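You operate a simulated robot arm through the tools that you are given. There is no shell and no other tool. Be economical: measure what you need, move in short steps, check, and stop when the job is done.

Carry out the task below with a simulated two-armed robot. There is one attempt and no reset: what you move stays moved.

TASK
Lift the red cover onto the dark mat, plug in the orange spool, tap the yellow button once.
Fine: the spool goes into the bridge box's hole; green rocker on after the spool is in, off again at the end; the cover stays off; leave the other spool and the bridge knob. Where these are worked on the way, their far stop is far enough and under half their travel is too little: green rocker.
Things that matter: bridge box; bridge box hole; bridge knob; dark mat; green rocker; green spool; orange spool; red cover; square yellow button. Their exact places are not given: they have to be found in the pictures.

Only the result counts: the job must be done as asked and must still hold three seconds after the hand-in. Knocking over, shifting, dropping, spilling or breaking anything else fails it. Lids that push on must go on centred and level and be pressed home; caps that screw on are set level and turned clockwise until they are tight.

THE ROBOT
Two 7-joint arms with fingered hands on one trunk, on a base that drives. Base frame: it is fixed to the floor where the robot stands at the start and does not move with it; the origin is under the middle of the robot, x ahead of it, y to its left, z up; the surface under the hand at the start is at about z = 0.8. Units: m, degrees, N and s.
The left shoulder is at the start at [0.07, 0.145, 1.087], the right one opposite. With the tool pointing down near the work surface each hand reaches from about 0.42 to 0.8 m from the robot's upright axis, wherever it stands, measured 20 degrees to its own side. Places, roughly: bridge box [0.5, -0.1, 0.8]; bridge box hole [0.4, -0.1, 0.8]; bridge knob [0.5, -0.2, 0.9]; dark mat [0.5, 0.4, 0.8]; green rocker [0.5, -0.1, 0.9]; square yellow button [0.5, 0, 0.9]. Payload 3.5 kg a hand.
The tool frame of a hand sits at the grasp point between the pads (the TCP): z along the fingers, y along the line on which they close. The tips reach 0.025 m beyond it. The gripper opens to 0.088 m. The gripper's body begins 0.029 m behind the TCP. The gripper is a hand of 4 fingers: y runs from the thumb to the fingers, the wrist lies at [-0.013, -0.097, -0.162] in the tool frame.
Orientation is that of the tool frame in the base frame, as a unit quaternion [w, x, y, z]. With the fingers straight down and the wrist toward the robot, the tool's x, y and z point along [0, 1, 0], [1, 0, 0] and [0, 0, -1] of the base frame.

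THE INTERFACE
- The arms move only by the tool drive_tool. It takes "left_steps", "right_steps" or both (then of equal length, played together; a hand with none holds still); each is a list of rows, each a list of 6 numbers: the shift along the base's x, y, z in m, then the turn, a rotation vector about the base's x, y, z in degrees. In form: [[dx, dy, dz, ax, ay, az], ...]. A call has 1 to 20 rows; each row shifts and turns the commanded pose from where the row before left it. Rows are played at 5 a second. More than 0.05 m and 8.6 degrees between two rows, and nothing of the call is played. A pose out of reach is approached as far as the arm can. The call stops where the force on the tool passes 60 N (or 10 N more than at its start, if that is more) or the arm is blocked; 0.2 s more then pass. In this call time passes only in rows, and 0.2 s behind the last. The reply holds the time, the measured pose of the TCP, the force on the tool along the base axes, the opening and the grip force, in the units named above and with some noise, with the torque about the TCP (base axes, N m) and any sound that the robot's microphone picked up.
- Cameras (640 x 400 px; columns grow to the right, rows downward): "scene" is now at [0.1306, -0.0011, 1.3914]; the picture's right is [-0.02, -1.00, 0.00], its down [-0.71, 0.01, -0.71] and it looks along [0.71, -0.01, -0.71] (base axes); focal length 286 px, centre (320, 200). "left" rides on the left gripper at [-0.064, -0.083, -0.098] in its tool frame; the picture's right is [-0.62, -0.37, 0.69], its down [0.71, -0.63, 0.30] and it looks along [0.32, 0.68, 0.65] (tool axes); focal length 265 px, centre (320, 200). "right" rides on the right gripper at [0.064, -0.083, -0.098] in its tool frame; the picture's right is [-0.62, 0.37, -0.69], its down [-0.71, -0.63, 0.30] and it looks along [-0.32, 0.68, 0.65] (tool axes); focal length 265 px, centre (320, 200).
- get_image(camera): a new picture of that camera. It takes no simulated time.
- lift_body(by): slides the trunk up (or, below 0, down) by that many m; the arms and the scene camera ride with it, the base frame stays. It gives what a move gives, with no picture.
- roll_base(legs): drives the robot by 1 to 6 legs, each [ahead, left, turn to the left] in m, m and degrees, along the robot's own axes; the way and the turn of a leg run together, so that a leg with both is an arc; at most 1.5 m and 180 degrees a leg. The arms and the cameras ride along, it lands a little off, and it stops where it bumps. It gives what a move gives.
- move_fingers(index, middle, ring, thumb_bend, thumb_turn, hand): sets how far each is bent, from 0 (flat) to 1 (curled in); at 0.3 the hand is open as for a grip, at 0.7 the pads meet at the TCP. One left out holds its place. A second passes; each finger stops where it meets its share of the squeeze, and holds until it gets a number again. It is the only way to open and close the hand. It gives what a move gives, with no picture; readings hold the bend of each and the force on the fingers (four entries, about 0 where the hand has none), thumb and palm. thumb_turn goes from beside the hand (0) to across from the fingers (1), as for a grip.
- pan_tilt(pan, tilt): turns the head with the scene camera to pan (to the left, within 86 degrees either way) and tilt (down, from -29 to 69), counted from straight ahead of the robot. It gives what a move gives.
- measure_at(camera, pixels): for up to 12 pixels [column, row] of the newest picture of that camera ("zoom" is the newest enlarged one), the place [x, y, z] in the base frame of the surface seen there, good to about 0.003 m. It takes no simulated time.
- zoom(camera, box): a new picture of the part [left, top, right, bottom] of that camera's present view, enlarged. It takes no simulated time.
- finish_job(): hands the job in; it is judged then, once.

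Work in short steps. Measure before you move; look again where a grasp or a placing could have gone wrong, and mend it. You have 80 turns and 70 pictures in all, those below and enlarged ones among them. Open the grippers and draw the arms clear of the work before you hand the job in, unless the task says otherwise; then end with one line.

The tools are called after "Request:" as name(argument=value, ...) on one line, values as JSON. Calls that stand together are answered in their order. drive_tool: Moves the arms, as the interface text tells. Its arguments: {"type":"object","properties":{"left_steps":{"type":"array","items":{"type":"array","items":{"type":"number"}}},"right_steps":{"type":"array","items":{"type":"array","items":{"type":"number"}}}},"required":[]} The other tools are called the same way: lift_body (by) slides the trunk up or down; move_fingers (index, middle, ring, thumb_bend, thumb_turn, hand) moves the fingers one by one; roll_base (legs) drives the base; pan_tilt (pan, tilt) turns the head that bears the scene camera; get_image (camera) takes a picture; measure_at (camera, pixels) gives the place of the surface under pixels of a picture; zoom (camera, box) takes an enlarged picture of a part of a camera's view; finish_job () hands the job in.

At the start:

```text
t: 0.0
left_position: [0.5037, 0.2472, 1.0967]
left_tool_rot: [-0.001, 0.707, 0.707, 0.0]
left_contact_force: [0.0, 0.4, -0.2]
left_ft_torque: [0.0, 0.02, -0.02]
left_opening: 0.0876
left_grasp_force: 0.1
left_shape: jaw
left_bend: [0.3, 0.3, 0.3, 0.3, 0.98]
left_finger forces: [0.0, 0.0, 0.0, 0.1, 0.0, 0.1]
right_position: [0.5035, -0.2474, 1.0964]
right_tool_rot: [-0.001, 0.707, 0.707, 0.001]
right_contact_force: [-0.8, 0.6, 0.5]
right_ft_torque: [-0.03, 0.03, -0.02]
right_opening: 0.0876
right_grasp_force: 0.1
right_shape: jaw
right_bend: [0.3, 0.3, 0.3, 0.3, 0.98]
right_finger forces: [0.0, 0.0, 0.1, 0.0, 0.0, 0.1]
trunk travel left (down, up): [-0.65, 0.19]
robot x, y, heading: [-0.0006, -0.0004, -0.2]
head pan, tilt: [-0.9, 45.1]
```

scene: 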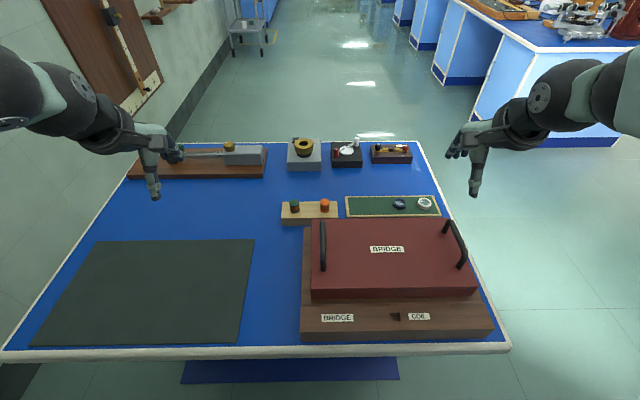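
right: 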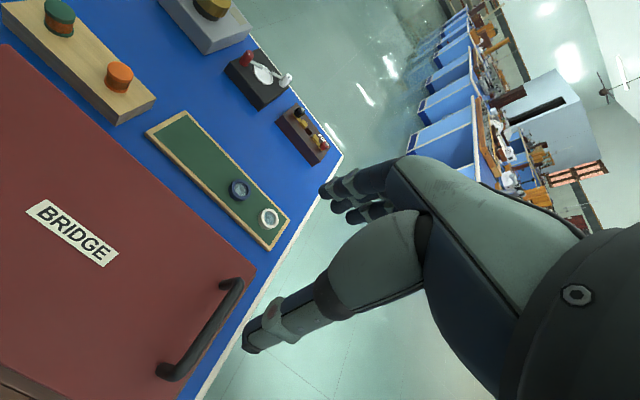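
left: 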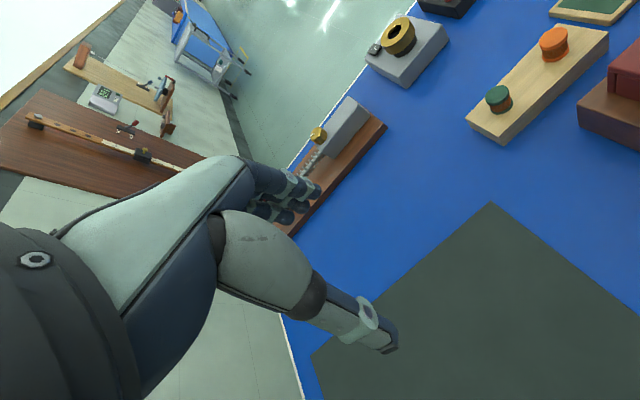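

The scene shows the red cover with two black handles near (323,245) and (455,243), the dark mat at left, and the spools at (295,206) and (325,205). I zoom in and measure.

Request:
zoom(camera="scene", box=[270, 180, 510, 350])

Request:
measure_at(camera="scene", pixels=[[322, 224], [323, 245], [324, 268], [446, 226], [455, 243], [463, 266], [313, 297], [478, 293], [316, 222], [450, 219], [325, 203], [295, 204]])

Request:
measure_at(camera="scene", pixels=[[100, 242], [253, 240], [238, 343], [32, 345], [302, 335], [492, 330], [395, 317], [303, 300], [310, 205], [315, 318]])

```text
2.35 times, centred on (390, 265) of scene
```

zoom: 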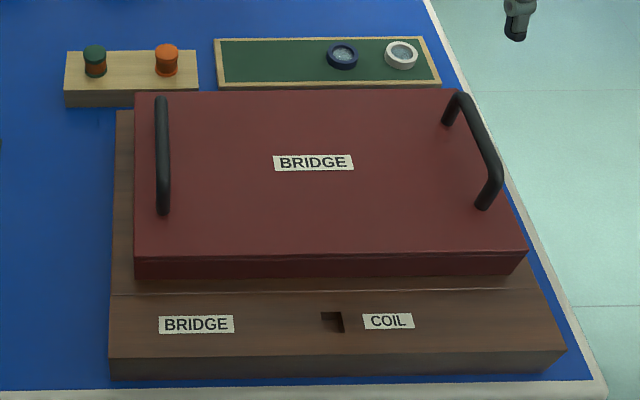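

```text
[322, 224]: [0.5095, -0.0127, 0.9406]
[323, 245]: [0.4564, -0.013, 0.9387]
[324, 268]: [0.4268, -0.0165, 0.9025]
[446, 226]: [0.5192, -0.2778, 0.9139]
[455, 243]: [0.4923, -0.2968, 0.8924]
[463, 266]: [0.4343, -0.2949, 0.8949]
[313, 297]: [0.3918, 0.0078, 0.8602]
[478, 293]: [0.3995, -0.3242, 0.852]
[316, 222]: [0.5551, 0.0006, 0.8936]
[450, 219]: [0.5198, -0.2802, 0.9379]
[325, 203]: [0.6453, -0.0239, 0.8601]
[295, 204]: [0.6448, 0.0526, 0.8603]
```

```text
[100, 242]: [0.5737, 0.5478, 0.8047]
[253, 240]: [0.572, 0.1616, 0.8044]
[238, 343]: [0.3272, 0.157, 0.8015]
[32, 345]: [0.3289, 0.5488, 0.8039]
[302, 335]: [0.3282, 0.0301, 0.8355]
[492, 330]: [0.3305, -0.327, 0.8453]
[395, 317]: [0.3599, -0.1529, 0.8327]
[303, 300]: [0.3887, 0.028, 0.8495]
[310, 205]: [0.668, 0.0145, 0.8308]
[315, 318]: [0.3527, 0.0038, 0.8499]
```

The cover spans about x 0.39–0.555, y 0.008 to −0.32, with handle bars along x at y≈−0.013 and −0.295, top z≈0.94. The mat centre is about (0.45, 0.353). I'll turn both hands so they close across the bars, staying high.

Request:
drive_tool(left_steps=[[-0.0029, -0.0237, -0.003, 0, 0, -8.18], [-0.0029, -0.0237, -0.003, 0, 0, -8.18], [-0.0029, -0.0237, -0.003, 0, 0, -8.18], [-0.0029, -0.0237, -0.003, 0, 0, -8.18], [-0.0029, -0.0237, -0.003, 0, 0, -8.18], [-0.0029, -0.0237, -0.003, 0, 0, -8.18], [-0.0029, -0.0237, -0.003, 0, 0, -8.18], [-0.0029, -0.0237, -0.003, 0, 0, -8.18], [-0.0029, -0.0237, -0.003, 0, 0, -8.18], [-0.0029, -0.0237, -0.003, 0, 0, -8.18], [-0.0029, -0.0237, -0.003, 0, 0, -8.18]], right_steps=[[-0.0029, -0.0043, -0.003, 0, 0, 8.18], [-0.0029, -0.0043, -0.003, 0, 0, 8.18], [-0.0029, -0.0043, -0.003, 0, 0, 8.18], [-0.0029, -0.0043, -0.003, 0, 0, 8.18], [-0.0029, -0.0043, -0.003, 0, 0, 8.18], [-0.0029, -0.0043, -0.003, 0, 0, 8.18], [-0.0029, -0.0043, -0.003, 0, 0, 8.18], [-0.0029, -0.0043, -0.003, 0, 0, 8.18], [-0.0029, -0.0043, -0.003, 0, 0, 8.18], [-0.0029, -0.0043, -0.003, 0, 0, 8.18], [-0.0029, -0.0043, -0.003, 0, 0, 8.18]])

Request:
get_image(camera="scene")

Request:
get_image(camera="left")

Request:
get_image(camera="right")

```text
t: 2.4
left_position: [0.4731, -0.0144, 1.0626]
left_tool_rot: [0.0, 1.0, 0.0, -0.001]
left_contact_force: [0.1, -0.4, 0.2]
left_ft_torque: [0.0, 0.01, 0.01]
left_opening: 0.0877
left_grasp_force: 0.1
left_shape: jaw
left_bend: [0.3, 0.3, 0.3, 0.3, 0.98]
left_finger forces: [0.1, 0.0, 0.0, 0.1, 0.0, 0.0]
right_position: [0.4729, -0.2961, 1.0626]
right_tool_rot: [-0.002, -0.001, 1.0, 0.0]
right_contact_force: [-0.2, 0.2, 0.3]
right_ft_torque: [0.0, 0.0, -0.01]
right_opening: 0.0875
right_grasp_force: 0.0
right_shape: jaw
right_bend: [0.3, 0.3, 0.3, 0.3, 0.98]
right_finger forces: [0.0, 0.1, 0.1, 0.0, 0.0, 0.0]
trunk travel left (down, up): [-0.65, 0.19]
robot x, y, heading: [-0.0028, 0.0012, 0.2]
head pan, tilt: [-0.9, 45.1]
```

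```text
65 pictures are left
```

scene: 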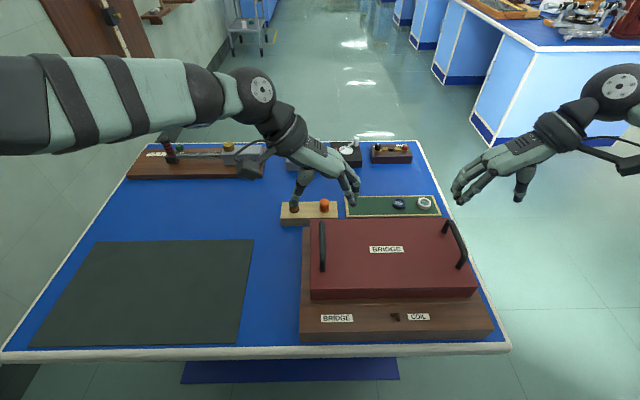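

```text
64 pictures are left
```

left: 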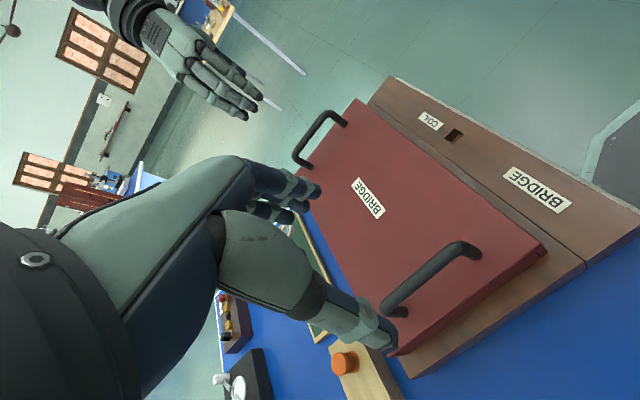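

```text
63 pictures are left
```

right: 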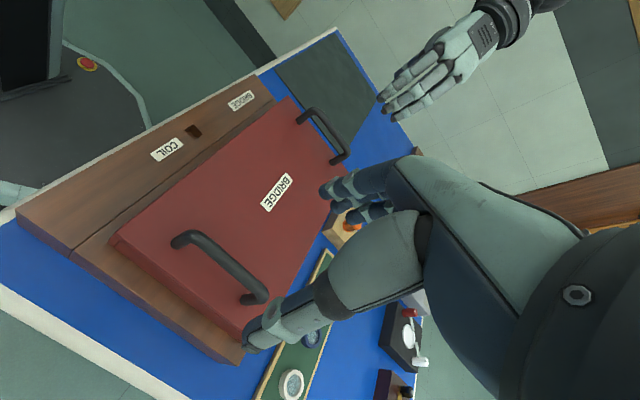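

Both hands are now turned. I measure the bars from the hand cameras, left at (385,305)–(475,248) and right at (180,238)–(262,292).

Request:
measure_at(camera="left", pixels=[[388, 300], [425, 268], [465, 244], [475, 254], [545, 250]])

Request:
measure_at(camera="right", pixels=[[182, 240], [223, 258], [262, 290], [200, 236], [113, 240]])

```text
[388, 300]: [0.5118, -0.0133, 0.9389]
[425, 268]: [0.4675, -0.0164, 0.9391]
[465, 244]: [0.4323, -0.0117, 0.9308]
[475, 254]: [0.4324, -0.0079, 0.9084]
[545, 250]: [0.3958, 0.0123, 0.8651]
```

```text
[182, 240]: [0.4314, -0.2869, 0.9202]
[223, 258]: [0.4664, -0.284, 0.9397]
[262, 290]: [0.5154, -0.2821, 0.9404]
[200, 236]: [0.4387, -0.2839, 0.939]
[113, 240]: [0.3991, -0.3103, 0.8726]
```

Bars are at y≈−0.014 and y≈−0.284, top z 0.940. I descend to TCP z≈0.93, correcting the right hand by +0.011 in y.

Request:
drive_tool(left_steps=[[0, 0, -0.0165, 0, 0, 0], [0, 0, -0.0165, 0, 0, 0], [0, 0, -0.0165, 0, 0, 0], [0, 0, -0.0165, 0, 0, 0], [0, 0, -0.0165, 0, 0, 0], [0, 0, -0.0165, 0, 0, 0], [0, 0, -0.0165, 0, 0, 0], [0, 0, -0.0165, 0, 0, 0]], right_steps=[[0, 0.011, -0.0165, 0, 0, 0], [0, 0, -0.0165, 0, 0, 0], [0, 0, -0.0165, 0, 0, 0], [0, 0, -0.0165, 0, 0, 0], [0, 0, -0.0165, 0, 0, 0], [0, 0, -0.0165, 0, 0, 0], [0, 0, -0.0165, 0, 0, 0], [0, 0, -0.0165, 0, 0, 0]])

Request:
get_image(camera="left")

Request:
get_image(camera="right")

```text
t: 4.2
left_position: [0.472, -0.0135, 0.9298]
left_tool_rot: [0.0, 1.0, 0.0, 0.0]
left_contact_force: [0.9, -0.7, 0.3]
left_ft_torque: [0.0, 0.01, -0.02]
left_opening: 0.0875
left_grasp_force: 0.1
left_shape: jaw
left_bend: [0.3, 0.3, 0.3, 0.3, 0.98]
left_finger forces: [0.0, 0.0, 0.0, 0.0, 0.1, 0.1]
right_position: [0.4712, -0.2837, 0.9324]
right_tool_rot: [-0.001, 0.0, 1.0, 0.0]
right_contact_force: [0.1, 0.3, 0.4]
right_ft_torque: [0.02, -0.03, 0.0]
right_opening: 0.0877
right_grasp_force: 0.0
right_shape: jaw
right_bend: [0.3, 0.3, 0.3, 0.3, 0.98]
right_finger forces: [0.0, 0.0, 0.0, 0.1, 0.1, 0.0]
trunk travel left (down, up): [-0.65, 0.19]
robot x, y, heading: [0.0003, 0.0008, 0.1]
head pan, tilt: [-0.9, 45.1]
```

```text
62 pictures are left
```

left: 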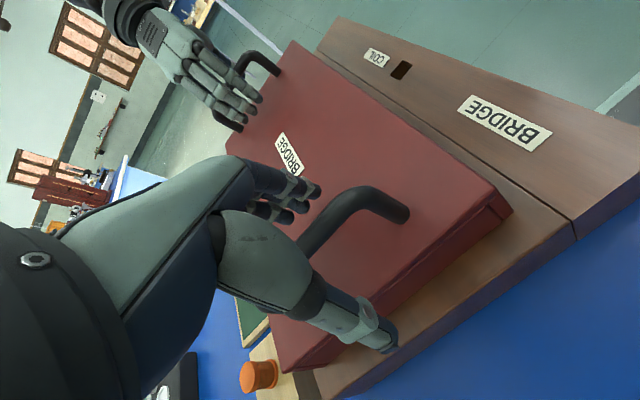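

```text
61 pictures are left
```

right: 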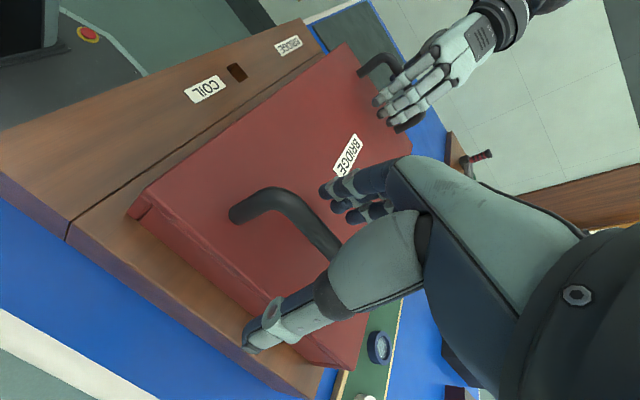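

The bars sit between thumb and fingers in both hands. I close both grips.

Request:
move_fingers(hand="left", index=0.7, middle=0.7, ring=0.7, thumb_bend=0.7)

Request:
move_fingers(hand="right", index=0.7, middle=0.7, ring=0.7, thumb_bend=0.7)

```text
t: 5.2
left_position: [0.4715, -0.0132, 0.9299]
left_tool_rot: [0.0, 1.0, 0.001, 0.0]
left_contact_force: [0.6, -0.4, 0.3]
left_ft_torque: [-0.01, 0.04, 0.02]
left_opening: 0.0
left_grasp_force: 0.0
left_shape: fingers
left_bend: [0.7, 0.7, 0.7, 0.7, 0.98]
left_finger forces: [0.1, 0.1, 0.0, 0.0, 0.1, 0.0]
right_position: [0.4704, -0.2825, 0.9339]
right_tool_rot: [0.0, -0.001, 1.0, 0.001]
right_contact_force: [-0.1, 0.8, -0.3]
right_ft_torque: [-0.02, -0.01, 0.02]
right_opening: 0.0874
right_grasp_force: 0.0
right_shape: jaw
right_bend: [0.3, 0.3, 0.3, 0.3, 0.98]
right_finger forces: [0.1, 0.1, 0.0, 0.0, 0.0, 0.0]
trunk travel left (down, up): [-0.65, 0.19]
robot x, y, heading: [-0.0021, -0.0004, 0.2]
head pan, tilt: [-0.9, 45.1]
```

```text
t: 6.2
left_position: [0.4722, -0.013, 0.9311]
left_tool_rot: [0.0, 1.0, 0.002, 0.0]
left_contact_force: [0.1, -0.1, 0.1]
left_ft_torque: [-0.03, 0.01, -0.03]
left_opening: 0.0002
left_grasp_force: 0.1
left_shape: fingers
left_bend: [0.7, 0.7, 0.7, 0.7, 0.98]
left_finger forces: [0.1, 0.1, 0.1, 0.0, 0.0, 0.0]
right_position: [0.4722, -0.2825, 0.9327]
right_tool_rot: [0.0, 0.0, 1.0, 0.0]
right_contact_force: [0.0, -0.3, -0.3]
right_ft_torque: [-0.01, 0.01, -0.01]
right_opening: 0.0
right_grasp_force: 0.1
right_shape: fingers
right_bend: [0.7, 0.7, 0.7, 0.7, 0.98]
right_finger forces: [0.0, 0.0, 0.0, 0.1, 0.0, 0.1]
trunk travel left (down, up): [-0.65, 0.19]
robot x, y, heading: [-0.0004, -0.0016, 0.0]
head pan, tilt: [-0.9, 45.1]
```

Both hands closed fully to zero with no force, so they may be passing under or over the bars. I look.

Request:
get_image(camera="left")

Request:
zoom(camera="scene", box=[270, 150, 510, 300])

```text
60 pictures are left
```

left: 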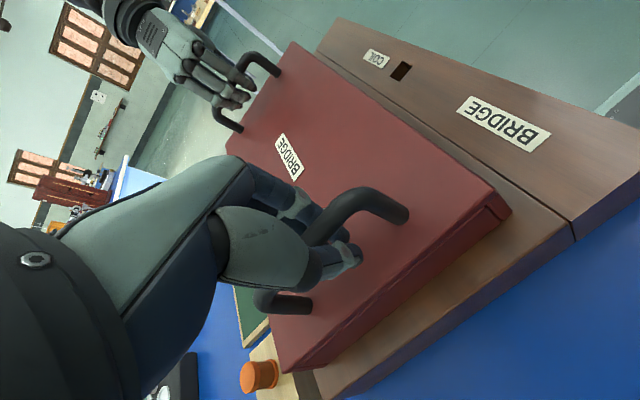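

```text
2.67 times, centred on (390, 225) of scene
```

zoom: 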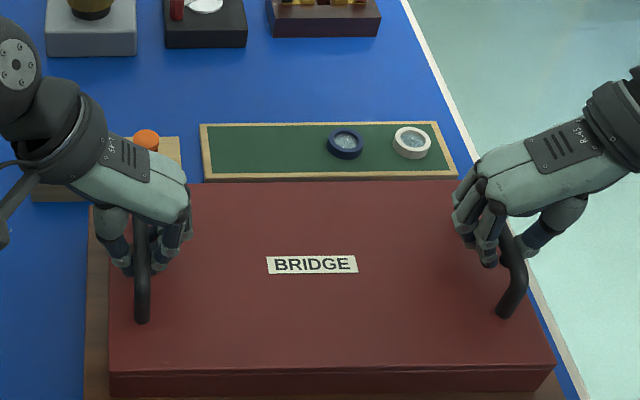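

The bars are enclosed by the closed hands (fingers meeting beneath them). I lift both slowly together and watch the forces.

Request:
drive_tool(left_steps=[[0, 0, 0.005, 0, 0, 0], [0, 0, 0.005, 0, 0, 0], [0, 0, 0.005, 0, 0, 0], [0, 0, 0.005, 0, 0, 0], [0, 0, 0.005, 0, 0, 0], [0, 0, 0.005, 0, 0, 0]], right_steps=[[0, 0, 0.005, 0, 0, 0], [0, 0, 0.005, 0, 0, 0], [0, 0, 0.005, 0, 0, 0], [0, 0, 0.005, 0, 0, 0], [0, 0, 0.005, 0, 0, 0], [0, 0, 0.005, 0, 0, 0]])

Request:
get_image(camera="scene")

```text
t: 7.6
left_position: [0.4729, -0.014, 0.9626]
left_tool_rot: [0.0, 1.0, 0.0, 0.001]
left_contact_force: [-0.1, -0.6, -3.0]
left_ft_torque: [-0.02, 0.0, -0.02]
left_opening: 0.0003
left_grasp_force: 1.1
left_shape: fingers
left_bend: [0.69, 0.7, 0.69, 0.69, 0.98]
left_finger forces: [0.6, 0.0, 1.1, 0.0, 1.0, 0.0]
right_position: [0.4732, -0.2836, 0.9619]
right_tool_rot: [-0.001, 0.0, 1.0, 0.0]
right_contact_force: [-0.5, 0.3, -2.6]
right_ft_torque: [-0.02, 0.01, -0.03]
right_opening: 0.0003
right_grasp_force: 0.9
right_shape: fingers
right_bend: [0.69, 0.7, 0.69, 0.69, 0.98]
right_finger forces: [0.5, 0.0, 1.2, 0.0, 1.1, 0.0]
trunk travel left (down, up): [-0.65, 0.19]
robot x, y, heading: [-0.001, -0.0022, -0.0]
head pan, tilt: [-0.9, 45.1]
```

```text
58 pictures are left
```

scene: 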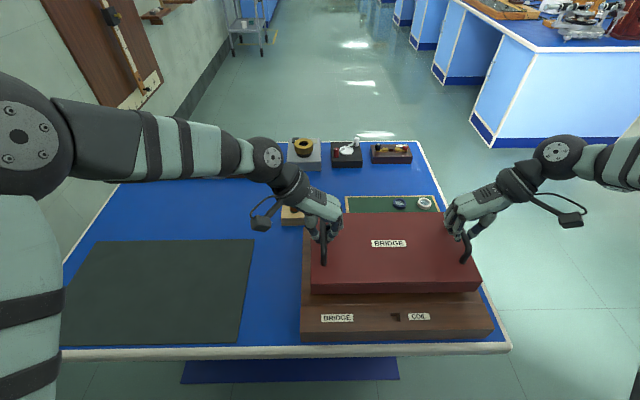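

Loads of ~3 N per hand: the cover seems to be carried. I lift a further 0.10 m.

Request:
drive_tool(left_steps=[[0, 0, 0.01, 0, 0, 0], [0, 0, 0.01, 0, 0, 0], [0, 0, 0.01, 0, 0, 0], [0, 0, 0.01, 0, 0, 0], [0, 0, 0.01, 0, 0, 0], [0, 0, 0.01, 0, 0, 0], [0, 0, 0.01, 0, 0, 0], [0, 0, 0.01, 0, 0, 0], [0, 0, 0.01, 0, 0, 0], [0, 0, 0.01, 0, 0, 0]], right_steps=[[0, 0, 0.01, 0, 0, 0], [0, 0, 0.01, 0, 0, 0], [0, 0, 0.01, 0, 0, 0], [0, 0, 0.01, 0, 0, 0], [0, 0, 0.01, 0, 0, 0], [0, 0, 0.01, 0, 0, 0], [0, 0, 0.01, 0, 0, 0], [0, 0, 0.01, 0, 0, 0], [0, 0, 0.01, 0, 0, 0], [0, 0, 0.01, 0, 0, 0]])

Request:
get_image(camera="scene")

```text
t: 9.8
left_position: [0.4726, -0.0125, 1.0624]
left_tool_rot: [0.0, 1.0, 0.0, 0.0]
left_contact_force: [0.1, -1.1, -3.2]
left_ft_torque: [0.02, 0.03, 0.02]
left_opening: 0.0008
left_grasp_force: 2.0
left_shape: fingers
left_bend: [0.69, 0.7, 0.69, 0.69, 0.98]
left_finger forces: [0.9, 0.3, 1.5, 0.0, 0.7, 0.0]
right_position: [0.471, -0.2841, 1.0609]
right_tool_rot: [0.0, 0.0, 1.0, 0.001]
right_contact_force: [-0.3, 1.1, -3.4]
right_ft_torque: [0.0, 0.03, -0.01]
right_opening: 0.0007
right_grasp_force: 2.3
right_shape: fingers
right_bend: [0.69, 0.7, 0.69, 0.69, 0.98]
right_finger forces: [1.1, 0.4, 1.3, 0.0, 0.6, 0.1]
trunk travel left (down, up): [-0.65, 0.19]
robot x, y, heading: [0.0011, -0.0018, 0.0]
head pan, tilt: [-0.9, 45.1]
```

```text
57 pictures are left
```

scene: 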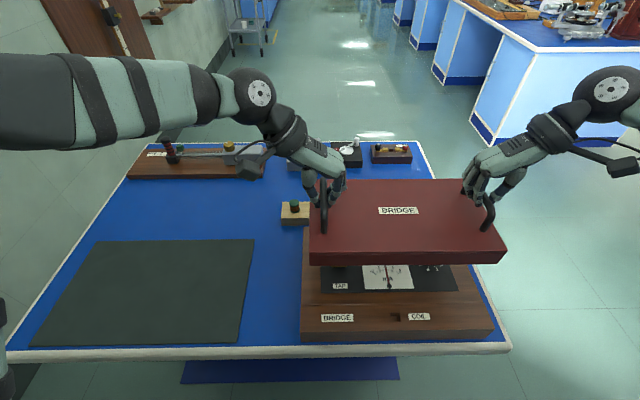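

The cover hangs level, clear of the box. Before driving left, I check how far the wall/cabinet on the left is.

Request:
measure_at(camera="scene", pixels=[[20, 250], [60, 180], [160, 60], [10, 30], [40, 20]])

Request:
pan_tilt(pan=70, tilt=35)

Request:
get_image(camera="scene")

```text
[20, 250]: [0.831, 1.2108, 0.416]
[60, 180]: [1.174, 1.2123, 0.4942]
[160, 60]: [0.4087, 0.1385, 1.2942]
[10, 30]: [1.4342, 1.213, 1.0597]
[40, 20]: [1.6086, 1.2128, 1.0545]
```

```text
t: 11.2
left_position: [0.4733, -0.0133, 1.0616]
left_tool_rot: [0.0, 1.0, 0.0, -0.001]
left_contact_force: [0.2, -1.6, -3.7]
left_ft_torque: [-0.01, 0.04, -0.01]
left_opening: 0.001
left_grasp_force: 2.1
left_shape: fingers
left_bend: [0.69, 0.7, 0.68, 0.69, 0.98]
left_finger forces: [1.1, 0.5, 1.5, 0.0, 0.7, 0.0]
right_position: [0.4727, -0.2834, 1.0614]
right_tool_rot: [-0.001, 0.0, 1.0, 0.0]
right_contact_force: [0.4, 1.0, -3.6]
right_ft_torque: [0.02, 0.05, 0.02]
right_opening: 0.0008
right_grasp_force: 2.1
right_shape: fingers
right_bend: [0.69, 0.7, 0.69, 0.69, 0.98]
right_finger forces: [1.2, 0.3, 1.5, 0.0, 0.5, 0.0]
trunk travel left (down, up): [-0.65, 0.19]
robot x, y, heading: [-0.0, -0.0004, -0.1]
head pan, tilt: [70.0, 35.0]
```

```text
56 pictures are left
```

scene: 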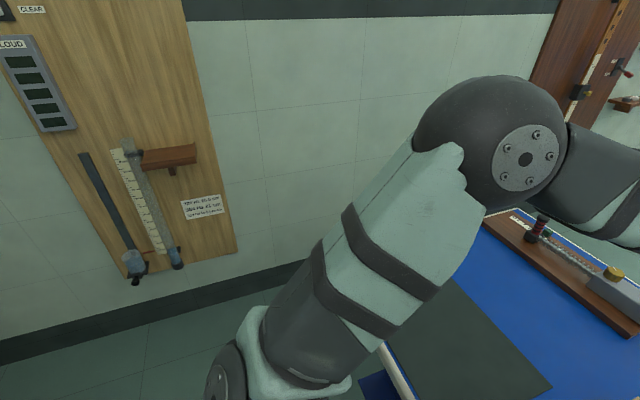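

The wall is at y≈1.21 and the elbow is near y≈0.45, so there's room for a 0.5 m slide left. I drive the base left with the cover held.

Request:
roll_base(legs=[[0, 0.17, 0], [0, 0.17, 0], [-0.02, 0.163, 0]])

Request:
pan_tilt(pan=0, tilt=50)

Request:
get_image(camera="scene")

```text
t: 14.8
left_position: [0.4544, 0.4808, 1.0607]
left_tool_rot: [-0.001, 1.0, -0.001, -0.001]
left_contact_force: [-0.3, -2.1, -2.8]
left_ft_torque: [0.01, 0.03, -0.06]
left_opening: 0.0011
left_grasp_force: 1.9
left_shape: fingers
left_bend: [0.69, 0.7, 0.68, 0.69, 0.98]
left_finger forces: [1.2, 0.5, 1.5, 0.0, 0.8, 0.0]
right_position: [0.4534, 0.2087, 1.0611]
right_tool_rot: [-0.001, 0.002, 1.0, 0.001]
right_contact_force: [0.5, 0.0, -3.0]
right_ft_torque: [-0.01, 0.03, 0.02]
right_opening: 0.001
right_grasp_force: 1.4
right_shape: fingers
right_bend: [0.69, 0.7, 0.69, 0.69, 0.98]
right_finger forces: [1.1, 0.4, 1.5, 0.0, 0.7, 0.1]
trunk travel left (down, up): [-0.65, 0.19]
robot x, y, heading: [-0.0209, 0.4958, -0.4]
head pan, tilt: [70.0, 35.0]
```

```text
t: 16.2
left_position: [0.4544, 0.4824, 1.0608]
left_tool_rot: [0.0, 1.0, -0.001, 0.0]
left_contact_force: [0.6, -2.1, -3.3]
left_ft_torque: [-0.03, -0.02, -0.03]
left_opening: 0.0011
left_grasp_force: 1.6
left_shape: fingers
left_bend: [0.69, 0.7, 0.68, 0.69, 0.98]
left_finger forces: [1.0, 0.5, 1.5, 0.0, 0.8, 0.0]
right_position: [0.4516, 0.2105, 1.0614]
right_tool_rot: [-0.001, 0.002, 1.0, 0.0]
right_contact_force: [-0.7, 2.4, -3.2]
right_ft_torque: [-0.02, 0.05, 0.04]
right_opening: 0.001
right_grasp_force: 2.0
right_shape: fingers
right_bend: [0.69, 0.7, 0.69, 0.69, 0.98]
right_finger forces: [1.1, 0.3, 1.5, 0.0, 0.7, 0.1]
trunk travel left (down, up): [-0.65, 0.19]
robot x, y, heading: [-0.0206, 0.4983, -0.2]
head pan, tilt: [0.0, 50.0]
```

```text
55 pictures are left
```

scene: 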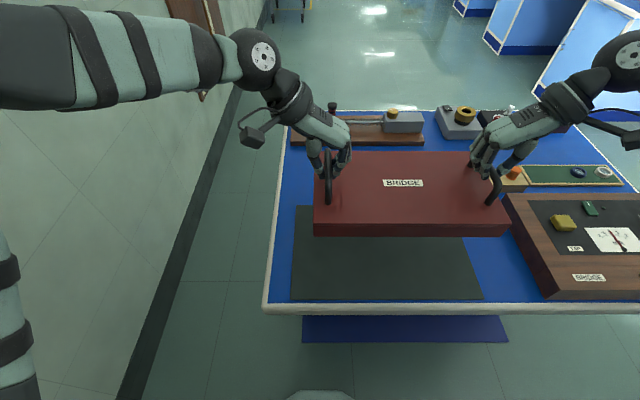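

The cover is over the mat (centre about (0.453, 0.346)). I nudge it +0.006 in y and lower it 0.15 m.

Request:
drive_tool(left_steps=[[0, 0.006, -0.015, 0, 0, 0], [0, 0, -0.015, 0, 0, 0], [0, 0, -0.015, 0, 0, 0], [0, 0, -0.015, 0, 0, 0], [0, 0, -0.015, 0, 0, 0], [0, 0, -0.015, 0, 0, 0], [0, 0, -0.015, 0, 0, 0], [0, 0, -0.015, 0, 0, 0], [0, 0, -0.015, 0, 0, 0], [0, 0, -0.01, 0, 0, 0]], right_steps=[[0, 0.006, -0.015, 0, 0, 0], [0, 0, -0.015, 0, 0, 0], [0, 0, -0.015, 0, 0, 0], [0, 0, -0.015, 0, 0, 0], [0, 0, -0.015, 0, 0, 0], [0, 0, -0.015, 0, 0, 0], [0, 0, -0.015, 0, 0, 0], [0, 0, -0.015, 0, 0, 0], [0, 0, -0.015, 0, 0, 0], [0, 0, -0.01, 0, 0, 0]])

Request:
get_image(camera="scene")

```text
t: 18.4
left_position: [0.4545, 0.4884, 0.9153]
left_tool_rot: [0.0, 1.0, -0.001, -0.001]
left_contact_force: [0.4, -2.0, -2.7]
left_ft_torque: [-0.03, 0.06, -0.03]
left_opening: 0.0014
left_grasp_force: 2.0
left_shape: fingers
left_bend: [0.69, 0.69, 0.68, 0.69, 0.98]
left_finger forces: [1.3, 0.8, 1.7, 0.1, 0.7, 0.0]
right_position: [0.4516, 0.2167, 0.9158]
right_tool_rot: [-0.001, 0.0, 1.0, 0.0]
right_contact_force: [0.2, 2.6, -2.4]
right_ft_torque: [0.04, 0.03, 0.01]
right_opening: 0.0012
right_grasp_force: 1.6
right_shape: fingers
right_bend: [0.68, 0.7, 0.68, 0.69, 0.98]
right_finger forces: [1.4, 0.6, 1.6, 0.1, 0.5, 0.0]
trunk travel left (down, up): [-0.65, 0.19]
robot x, y, heading: [-0.0208, 0.4978, -0.2]
head pan, tilt: [0.0, 50.0]
```

```text
54 pictures are left
```

scene: 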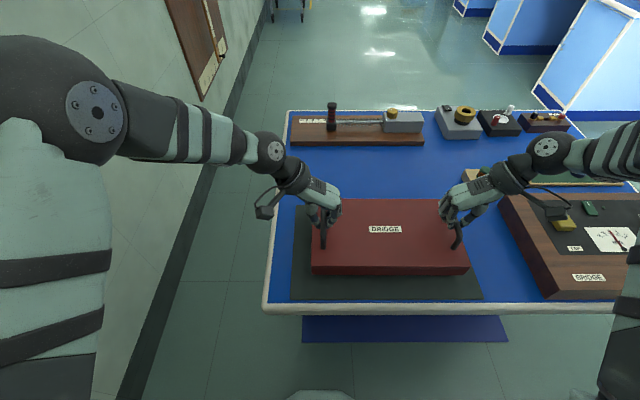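

Still carrying about 2.5 N a hand, just above the mat. I lower slowly another 0.03 m and watch for the load to vanish.

Request:
drive_tool(left_steps=[[0, 0, -0.004, 0, 0, 0], [0, 0, -0.004, 0, 0, 0], [0, 0, -0.004, 0, 0, 0], [0, 0, -0.004, 0, 0, 0], [0, 0, -0.004, 0, 0, 0], [0, 0, -0.004, 0, 0, 0], [0, 0, -0.004, 0, 0, 0]], right_steps=[[0, 0, -0.004, 0, 0, 0], [0, 0, -0.004, 0, 0, 0], [0, 0, -0.004, 0, 0, 0], [0, 0, -0.004, 0, 0, 0], [0, 0, -0.004, 0, 0, 0], [0, 0, -0.004, 0, 0, 0], [0, 0, -0.004, 0, 0, 0]])

```text
t: 20.0
left_position: [0.4533, 0.4887, 0.888]
left_tool_rot: [0.0, 1.0, 0.0, 0.0]
left_contact_force: [-1.0, -0.5, -0.2]
left_ft_torque: [-0.03, 0.0, 0.0]
left_opening: 0.0
left_grasp_force: 0.1
left_shape: fingers
left_bend: [0.7, 0.7, 0.7, 0.7, 0.98]
left_finger forces: [0.0, 0.1, 0.0, 0.0, 0.0, 0.0]
right_position: [0.453, 0.2169, 0.889]
right_tool_rot: [0.0, 0.001, 1.0, 0.0]
right_contact_force: [0.2, 0.2, 0.2]
right_ft_torque: [-0.01, 0.02, 0.02]
right_opening: 0.0
right_grasp_force: 0.0
right_shape: fingers
right_bend: [0.7, 0.7, 0.7, 0.7, 0.98]
right_finger forces: [0.0, 0.0, 0.1, 0.0, 0.0, 0.0]
trunk travel left (down, up): [-0.65, 0.19]
robot x, y, heading: [-0.02, 0.4948, 0.0]
head pan, tilt: [0.0, 50.0]
```

Load is zero: the cover rests on the mat. I open both hands and rise straight up.

Request:
move_fingers(hand="left", index=0.3, middle=0.3, ring=0.3, thumb_bend=0.3)

Request:
move_fingers(hand="right", index=0.3, middle=0.3, ring=0.3, thumb_bend=0.3)

Request:
drive_tool(left_steps=[[0, 0, 0.02, 0, 0, 0], [0, 0, 0.02, 0, 0, 0], [0, 0, 0.02, 0, 0, 0], [0, 0, 0.02, 0, 0, 0], [0, 0, 0.02, 0, 0, 0], [0, 0, 0.02, 0, 0, 0], [0, 0, 0.02, 0, 0, 0], [0, 0, 0.02, 0, 0, 0], [0, 0, 0.02, 0, 0, 0]], right_steps=[[0, 0, 0.02, 0, 0, 0], [0, 0, 0.02, 0, 0, 0], [0, 0, 0.02, 0, 0, 0], [0, 0, 0.02, 0, 0, 0], [0, 0, 0.02, 0, 0, 0], [0, 0, 0.02, 0, 0, 0], [0, 0, 0.02, 0, 0, 0], [0, 0, 0.02, 0, 0, 0], [0, 0, 0.02, 0, 0, 0]])

Request:
get_image(camera="scene")

```text
t: 21.0
left_position: [0.4533, 0.4889, 0.8888]
left_tool_rot: [0.0, 1.0, -0.001, 0.0]
left_contact_force: [-0.2, -1.1, -0.1]
left_ft_torque: [-0.01, 0.01, 0.0]
left_opening: 0.0844
left_grasp_force: 0.2
left_shape: fingers
left_bend: [0.3, 0.3, 0.3, 0.3, 0.98]
left_finger forces: [0.0, 0.0, 0.0, 0.1, 0.1, 0.0]
right_position: [0.4522, 0.2165, 0.8884]
right_tool_rot: [0.0, 0.002, 1.0, 0.0]
right_contact_force: [0.4, 0.9, -0.3]
right_ft_torque: [-0.01, -0.01, -0.04]
right_opening: 0.0
right_grasp_force: 0.1
right_shape: fingers
right_bend: [0.7, 0.7, 0.7, 0.7, 0.98]
right_finger forces: [0.0, 0.1, 0.0, 0.0, 0.0, 0.0]
trunk travel left (down, up): [-0.65, 0.19]
robot x, y, heading: [-0.0176, 0.4975, -0.0]
head pan, tilt: [0.0, 50.0]
```

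```text
t: 22.0
left_position: [0.4528, 0.4873, 0.8899]
left_tool_rot: [0.0, 1.0, -0.002, 0.0]
left_contact_force: [0.2, 0.6, 0.4]
left_ft_torque: [0.02, 0.02, -0.01]
left_opening: 0.0846
left_grasp_force: 0.1
left_shape: fingers
left_bend: [0.3, 0.3, 0.3, 0.3, 0.98]
left_finger forces: [0.1, 0.1, 0.0, 0.0, 0.0, 0.0]
right_position: [0.4506, 0.2169, 0.8881]
right_tool_rot: [0.0, 0.002, 1.0, 0.0]
right_contact_force: [-0.3, 0.0, 0.6]
right_ft_torque: [0.01, -0.03, -0.02]
right_opening: 0.0845
right_grasp_force: 0.2
right_shape: fingers
right_bend: [0.3, 0.3, 0.3, 0.3, 0.98]
right_finger forces: [0.0, 0.0, 0.0, 0.0, 0.1, 0.0]
trunk travel left (down, up): [-0.65, 0.19]
robot x, y, heading: [-0.0205, 0.4959, -0.0]
head pan, tilt: [0.0, 50.0]
```

```text
t: 24.0
left_position: [0.4534, 0.4885, 1.0717]
left_tool_rot: [0.0, 1.0, -0.001, -0.001]
left_contact_force: [0.0, -1.2, 0.0]
left_ft_torque: [0.0, 0.02, 0.03]
left_opening: 0.0844
left_grasp_force: 0.1
left_shape: fingers
left_bend: [0.3, 0.3, 0.3, 0.3, 0.98]
left_finger forces: [0.0, 0.0, 0.0, 0.0, 0.1, 0.0]
right_position: [0.4505, 0.2168, 1.0689]
right_tool_rot: [0.0, 0.001, 1.0, 0.0]
right_contact_force: [0.6, -0.9, -0.2]
right_ft_torque: [-0.01, -0.05, 0.0]
right_opening: 0.0843
right_grasp_force: 0.1
right_shape: fingers
right_bend: [0.3, 0.3, 0.3, 0.3, 0.98]
right_finger forces: [0.1, 0.0, 0.0, 0.0, 0.0, 0.1]
trunk travel left (down, up): [-0.65, 0.19]
robot x, y, heading: [-0.018, 0.4935, 0.0]
head pan, tilt: [0.0, 50.0]
```

```text
53 pictures are left
```

scene: 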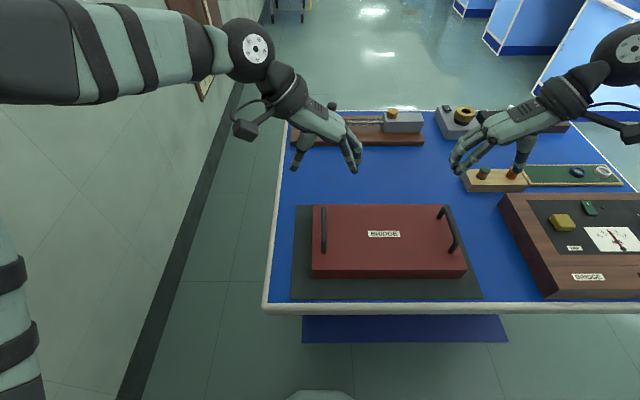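

The cover sits flat within the mat. I drive back to about (−0.09, 0.06) so the right hand reaches both the spool and the hole.

Request:
roll_base(legs=[[-0.07, 0, 0], [0, -0.22, 0], [0, -0.215, 0]])

Request:
drive_tool(left_steps=[[0, 0.022, 0.002, 0, 0, 8.18], [0, 0.022, 0.002, 0, 0, 8.18], [0, 0.022, 0.002, 0, 0, 8.18], [0, 0.022, 0.002, 0, 0, 8.18], [0, 0.022, 0.002, 0, 0, 8.18], [0, 0.022, 0.002, 0, 0, 8.18], [0, 0.022, 0.002, 0, 0, 8.18], [0, 0.022, 0.002, 0, 0, 8.18], [0, 0.022, 0.002, 0, 0, 8.18], [0, 0.022, 0.002, 0, 0, 8.18], [0, 0.022, 0.002, 0, 0, 8.18]], right_steps=[[0, 0, 0, 0, 0, -8.18], [0, 0, 0, 0, 0, -8.18], [0, 0, 0, 0, 0, -8.18], [0, 0, 0, 0, 0, -8.18], [0, 0, 0, 0, 0, -8.18], [0, 0, 0, 0, 0, -8.18], [0, 0, 0, 0, 0, -8.18], [0, 0, 0, 0, 0, -8.18], [0, 0, 0, 0, 0, -8.18], [0, 0, 0, 0, 0, -8.18], [0, 0, 0, 0, 0, -8.18]])

Request:
pan_tilt(pan=-10, tilt=45)

Request:
get_image(camera="scene")

```text
t: 27.5
left_position: [0.3829, 0.0577, 1.0722]
left_tool_rot: [0.0, 1.0, -0.002, 0.0]
left_contact_force: [0.7, 1.0, -0.6]
left_ft_torque: [0.02, 0.02, -0.02]
left_opening: 0.0844
left_grasp_force: 0.0
left_shape: fingers
left_bend: [0.3, 0.3, 0.3, 0.3, 0.98]
left_finger forces: [0.0, 0.1, 0.1, 0.1, 0.0, 0.1]
right_position: [0.3796, -0.2136, 1.07]
right_tool_rot: [0.0, 0.004, 1.0, 0.0]
right_contact_force: [0.3, 0.0, -0.1]
right_ft_torque: [0.01, 0.03, 0.02]
right_opening: 0.0844
right_grasp_force: 0.0
right_shape: fingers
right_bend: [0.3, 0.3, 0.3, 0.3, 0.98]
right_finger forces: [0.0, 0.1, 0.0, 0.0, 0.0, 0.0]
trunk travel left (down, up): [-0.65, 0.19]
robot x, y, heading: [-0.0864, 0.0643, -0.5]
head pan, tilt: [0.0, 50.0]
```

```text
t: 29.9
left_position: [0.3833, 0.3003, 1.093]
left_tool_rot: [0.001, 0.707, 0.707, 0.001]
left_contact_force: [0.4, 0.1, 1.7]
left_ft_torque: [-0.03, -0.02, -0.03]
left_opening: 0.0843
left_grasp_force: 0.0
left_shape: fingers
left_bend: [0.3, 0.3, 0.3, 0.3, 0.98]
left_finger forces: [0.0, 0.1, 0.0, 0.1, 0.0, 0.0]
right_position: [0.3791, -0.2114, 1.0696]
right_tool_rot: [0.002, 0.71, 0.704, 0.0]
right_contact_force: [-1.0, 0.4, 0.6]
right_ft_torque: [-0.01, 0.03, -0.01]
right_opening: 0.0841
right_grasp_force: 0.0
right_shape: fingers
right_bend: [0.3, 0.3, 0.3, 0.3, 0.98]
right_finger forces: [0.0, 0.1, 0.1, 0.1, 0.1, 0.0]
trunk travel left (down, up): [-0.65, 0.19]
robot x, y, heading: [-0.0877, 0.0688, -0.1]
head pan, tilt: [0.0, 50.0]
```

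```text
t: 30.6
left_position: [0.3845, 0.2973, 1.0926]
left_tool_rot: [0.0, 0.709, 0.705, 0.0]
left_contact_force: [0.7, 0.0, -0.5]
left_ft_torque: [0.0, -0.02, 0.0]
left_opening: 0.0845
left_grasp_force: 0.1
left_shape: fingers
left_bend: [0.3, 0.3, 0.3, 0.3, 0.98]
left_finger forces: [0.1, 0.1, 0.0, 0.1, 0.1, 0.0]
right_position: [0.3789, -0.2126, 1.0695]
right_tool_rot: [-0.001, 0.709, 0.705, 0.001]
right_contact_force: [0.1, -0.4, -0.8]
right_ft_torque: [0.0, -0.01, 0.0]
right_opening: 0.0844
right_grasp_force: 0.1
right_shape: fingers
right_bend: [0.3, 0.3, 0.3, 0.3, 0.98]
right_finger forces: [0.0, 0.0, 0.1, 0.1, 0.0, 0.1]
trunk travel left (down, up): [-0.65, 0.19]
robot x, y, heading: [-0.0898, 0.0698, -0.3]
head pan, tilt: [-10.0, 45.0]
```

```text
52 pictures are left
```

scene: 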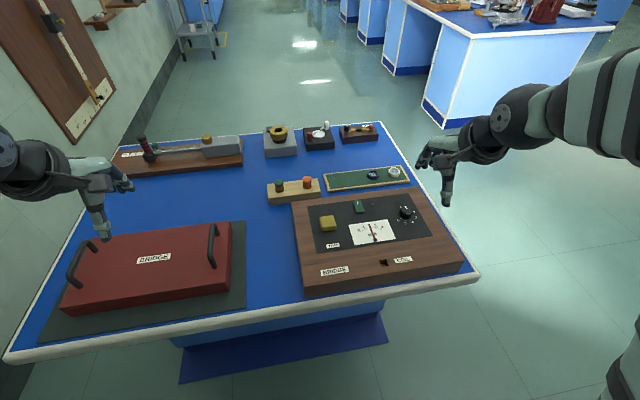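

Clear view now. I zoom on the box and the spool stand.

Request:
zoom(camera="scene", box=[260, 165, 340, 215])

Request:
measure_at(camera="zoom", pixels=[[385, 120], [385, 150], [355, 150], [418, 148], [385, 185], [155, 140], [300, 200]])

Request:
zoom(camera="scene", box=[300, 190, 450, 284])

Request:
measure_at(camera="zoom", pixels=[[120, 130], [120, 150], [255, 75], [250, 90], [460, 90], [345, 305], [372, 303], [358, 320], [355, 312], [375, 318], [340, 325], [258, 60]])

```text
8.00 times, centred on (300, 190) of scene
```

zoom: 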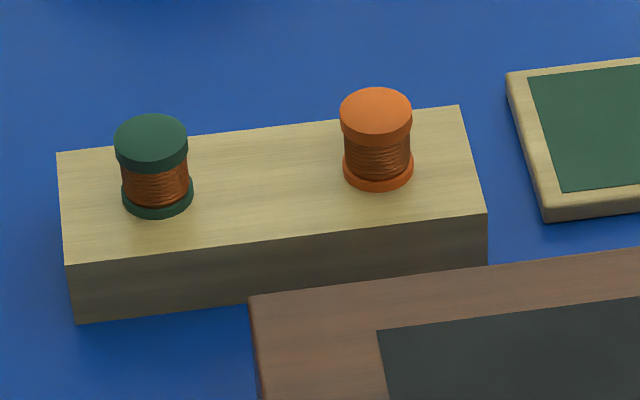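

```text
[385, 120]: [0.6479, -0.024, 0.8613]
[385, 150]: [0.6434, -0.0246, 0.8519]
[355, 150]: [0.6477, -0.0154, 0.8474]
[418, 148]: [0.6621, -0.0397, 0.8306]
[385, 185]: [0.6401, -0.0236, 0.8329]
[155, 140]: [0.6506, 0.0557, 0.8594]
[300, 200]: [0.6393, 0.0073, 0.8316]
```

```text
4.26 times, centred on (375, 237) of scene
```

zoom: 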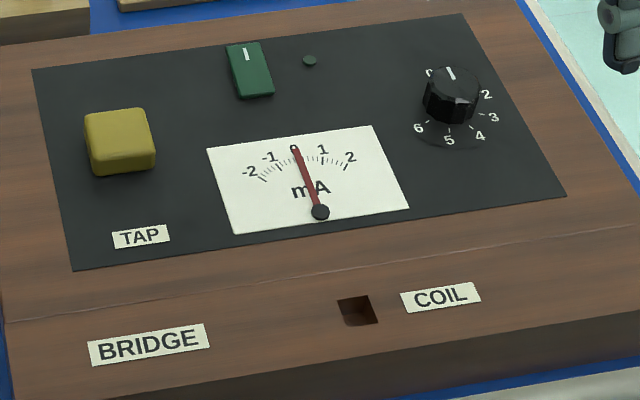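

```text
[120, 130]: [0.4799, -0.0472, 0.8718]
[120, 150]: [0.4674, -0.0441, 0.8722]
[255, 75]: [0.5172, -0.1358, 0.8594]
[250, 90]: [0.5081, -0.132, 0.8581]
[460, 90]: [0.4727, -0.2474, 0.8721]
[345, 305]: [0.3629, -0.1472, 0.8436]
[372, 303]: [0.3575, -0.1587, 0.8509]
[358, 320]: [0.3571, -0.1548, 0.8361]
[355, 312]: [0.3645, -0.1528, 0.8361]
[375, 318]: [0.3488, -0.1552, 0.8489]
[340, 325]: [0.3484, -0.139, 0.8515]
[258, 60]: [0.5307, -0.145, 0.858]
```

Spool centre ≈ (0.648, −0.024), top z 0.861, ~27 mm wide, standing on a z 0.831 block. The hole is a small square at ≈ (0.357, −0.153), z 0.85. I move the right hand over the orange spool.

Request:
drive_tool(right_steps=[[0.0336, 0.0235, 0, 0, 0, 0], [0.0336, 0.0235, 0, 0, 0, 0], [0.0336, 0.0235, 0, 0, 0, 0], [0.0336, 0.0235, 0, 0, 0, 0], [0.0336, 0.0235, 0, 0, 0, 0], [0.0336, 0.0235, 0, 0, 0, 0], [0.0336, 0.0235, 0, 0, 0, 0], [0.0336, 0.0235, 0, 0, 0, 0], [0, 0, -0.03, 0, 0, 0], [0, 0, -0.03, 0, 0, 0], [0, 0, -0.03, 0, 0, 0], [0, 0, -0.03, 0, 0, 0], [0, 0, -0.02, 0, 0, 0]])

Request:
get_image(camera="right")

Request:
zoom(camera="scene", box=[240, 120, 400, 220])

```text
t: 33.4
left_position: [0.3843, 0.2987, 1.0917]
left_tool_rot: [0.0, 0.709, 0.706, -0.001]
left_contact_force: [0.8, 0.7, 0.3]
left_ft_torque: [-0.01, 0.01, -0.01]
left_opening: 0.0845
left_grasp_force: 0.0
left_shape: fingers
left_bend: [0.3, 0.3, 0.3, 0.3, 0.98]
left_finger forces: [0.0, 0.0, 0.0, 0.0, 0.0, 0.1]
right_position: [0.6391, -0.0317, 0.9256]
right_tool_rot: [-0.001, 0.709, 0.705, -0.001]
right_contact_force: [-0.2, -0.1, 0.6]
right_ft_torque: [0.02, 0.01, -0.01]
right_opening: 0.0846
right_grasp_force: 0.0
right_shape: fingers
right_bend: [0.3, 0.3, 0.3, 0.3, 0.98]
right_finger forces: [0.0, 0.1, 0.0, 0.1, 0.0, 0.0]
right hand out of reach, approached as far as the arm can: row 8
trunk travel left (down, up): [-0.65, 0.19]
robot x, y, heading: [-0.0907, 0.0654, -0.2]
head pan, tilt: [-10.0, 45.0]
```

```text
49 pictures are left
```

right: 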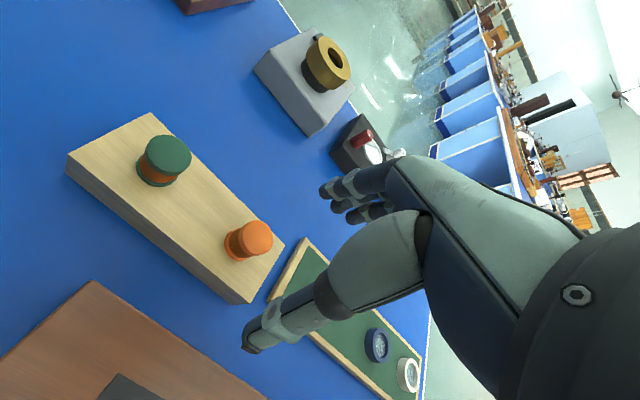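

```text
4.00 times, centred on (320, 170) of scene
```

zoom: 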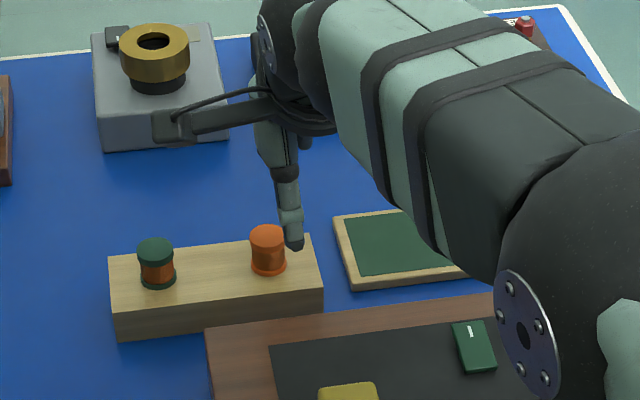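

The hand stopped a little short at the reach limit. I measure the spool from the wrist camera and drive the base 0.04 ahead for comfort.

Request:
measure_at(camera="right", pixels=[[260, 237], [247, 235], [270, 240], [258, 225], [262, 248], [238, 240]])

Request:
roll_base(legs=[[0.045, 0, 0]])

Request:
get_image(camera="right")

```text
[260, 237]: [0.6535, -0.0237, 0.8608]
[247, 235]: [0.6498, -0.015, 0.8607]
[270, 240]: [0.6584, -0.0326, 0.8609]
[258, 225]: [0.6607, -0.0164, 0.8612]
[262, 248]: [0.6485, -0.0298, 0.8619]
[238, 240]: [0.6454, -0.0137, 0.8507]
```

```text
t: 34.3
left_position: [0.4245, 0.2979, 1.0936]
left_tool_rot: [0.001, 0.709, 0.706, 0.001]
left_contact_force: [-0.4, 0.1, -0.2]
left_ft_torque: [0.02, 0.0, -0.01]
left_opening: 0.0842
left_grasp_force: 0.1
left_shape: fingers
left_bend: [0.3, 0.3, 0.3, 0.3, 0.98]
left_finger forces: [0.1, 0.1, 0.0, 0.0, 0.1, 0.1]
right_position: [0.6801, -0.0326, 0.931]
right_tool_rot: [0.002, 0.709, 0.706, 0.001]
right_contact_force: [-0.6, -0.7, 0.4]
right_ft_torque: [-0.01, 0.0, -0.03]
right_opening: 0.0849
right_grasp_force: 0.0
right_shape: fingers
right_bend: [0.3, 0.3, 0.3, 0.3, 0.98]
right_finger forces: [0.0, 0.0, 0.0, 0.0, 0.0, 0.0]
trunk travel left (down, up): [-0.65, 0.19]
robot x, y, heading: [-0.0451, 0.0659, -0.4]
head pan, tilt: [-10.0, 45.0]
```

```text
47 pictures are left
```

right: 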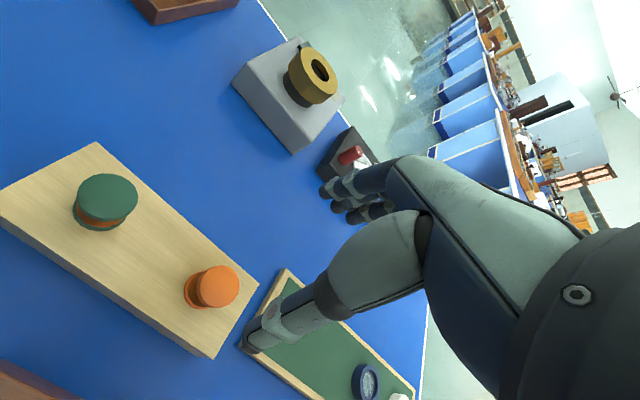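

Request:
measure_at(camera="right", pixels=[[217, 287], [236, 283], [200, 288], [220, 270], [216, 302]])

```text
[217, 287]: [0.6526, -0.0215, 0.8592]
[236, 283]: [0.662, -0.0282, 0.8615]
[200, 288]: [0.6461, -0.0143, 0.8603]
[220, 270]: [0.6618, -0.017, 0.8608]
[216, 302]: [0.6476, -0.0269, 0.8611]
```

Spool centre ≈ (0.652, −0.022). I align over it, and descend to TCP z ≈ 0.860.

Request:
drive_tool(right_steps=[[-0.014, 0.005, 0, 0, 0, 0], [-0.014, 0.005, 0, 0, 0, 0], [0, 0, 0, 0, 0, 0], [0, 0, -0.014, 0, 0, 0], [0, 0, -0.014, 0, 0, 0], [0, 0, -0.014, 0, 0, 0], [0, 0, -0.014, 0, 0, 0], [0, 0, -0.012, 0, 0, 0]])

Request:
get_image(camera="right")

```text
t: 36.1
left_position: [0.4278, 0.2974, 1.0921]
left_tool_rot: [-0.001, 0.709, 0.705, 0.0]
left_contact_force: [-0.4, -0.3, 1.0]
left_ft_torque: [-0.01, -0.02, 0.0]
left_opening: 0.0847
left_grasp_force: 0.1
left_shape: fingers
left_bend: [0.3, 0.3, 0.3, 0.3, 0.98]
left_finger forces: [0.0, 0.0, 0.0, 0.0, 0.1, 0.0]
right_position: [0.6544, -0.0224, 0.8593]
right_tool_rot: [-0.001, 0.709, 0.705, 0.0]
right_contact_force: [-0.2, -0.8, -0.7]
right_ft_torque: [-0.03, 0.02, -0.03]
right_opening: 0.0846
right_grasp_force: 0.0
right_shape: fingers
right_bend: [0.3, 0.3, 0.3, 0.3, 0.98]
right_finger forces: [0.1, 0.0, 0.0, 0.0, 0.0, 0.1]
trunk travel left (down, up): [-0.65, 0.19]
robot x, y, heading: [-0.0476, 0.0667, -0.1]
head pan, tilt: [-10.0, 45.0]
```

```text
46 pictures are left
```

right: 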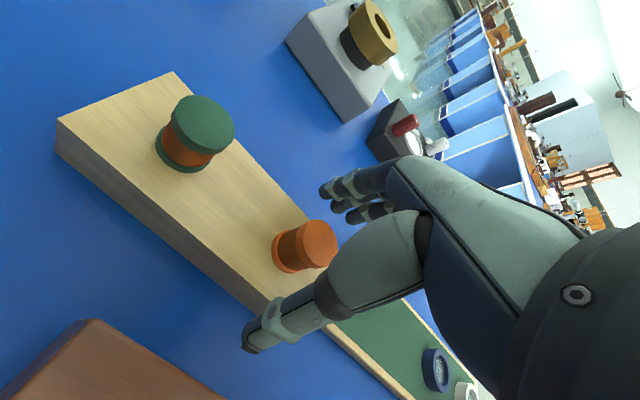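

The orange spool is between thumb and fingers. I close the hand gently.

Request:
move_fingers(hand="right", index=0.7, middle=0.7, ring=0.7, thumb_bend=0.7)

Request:
get_image(camera="right")

```text
t: 37.1
left_position: [0.4268, 0.2981, 1.092]
left_tool_rot: [0.0, 0.71, 0.705, 0.0]
left_contact_force: [0.0, 0.7, 0.1]
left_ft_torque: [-0.01, -0.02, 0.02]
left_opening: 0.0841
left_grasp_force: 0.0
left_shape: fingers
left_bend: [0.3, 0.3, 0.3, 0.3, 0.98]
left_finger forces: [0.1, 0.0, 0.1, 0.1, 0.0, 0.1]
right_position: [0.6547, -0.0248, 0.8592]
right_tool_rot: [0.0, 0.709, 0.705, 0.0]
right_contact_force: [0.0, -0.2, 0.8]
right_ft_torque: [0.01, -0.02, 0.04]
right_opening: 0.0169
right_grasp_force: 6.8
right_shape: fingers
right_bend: [0.62, 0.67, 0.7, 0.61, 0.96]
right_finger forces: [4.3, 2.8, 0.0, 0.1, 6.9, 0.0]
trunk travel left (down, up): [-0.65, 0.19]
robot x, y, heading: [-0.0444, 0.0662, 0.0]
head pan, tilt: [-10.0, 45.0]
```

```text
45 pictures are left
```

right: 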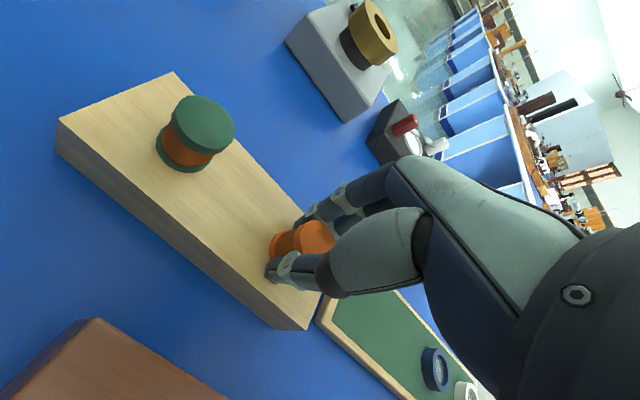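

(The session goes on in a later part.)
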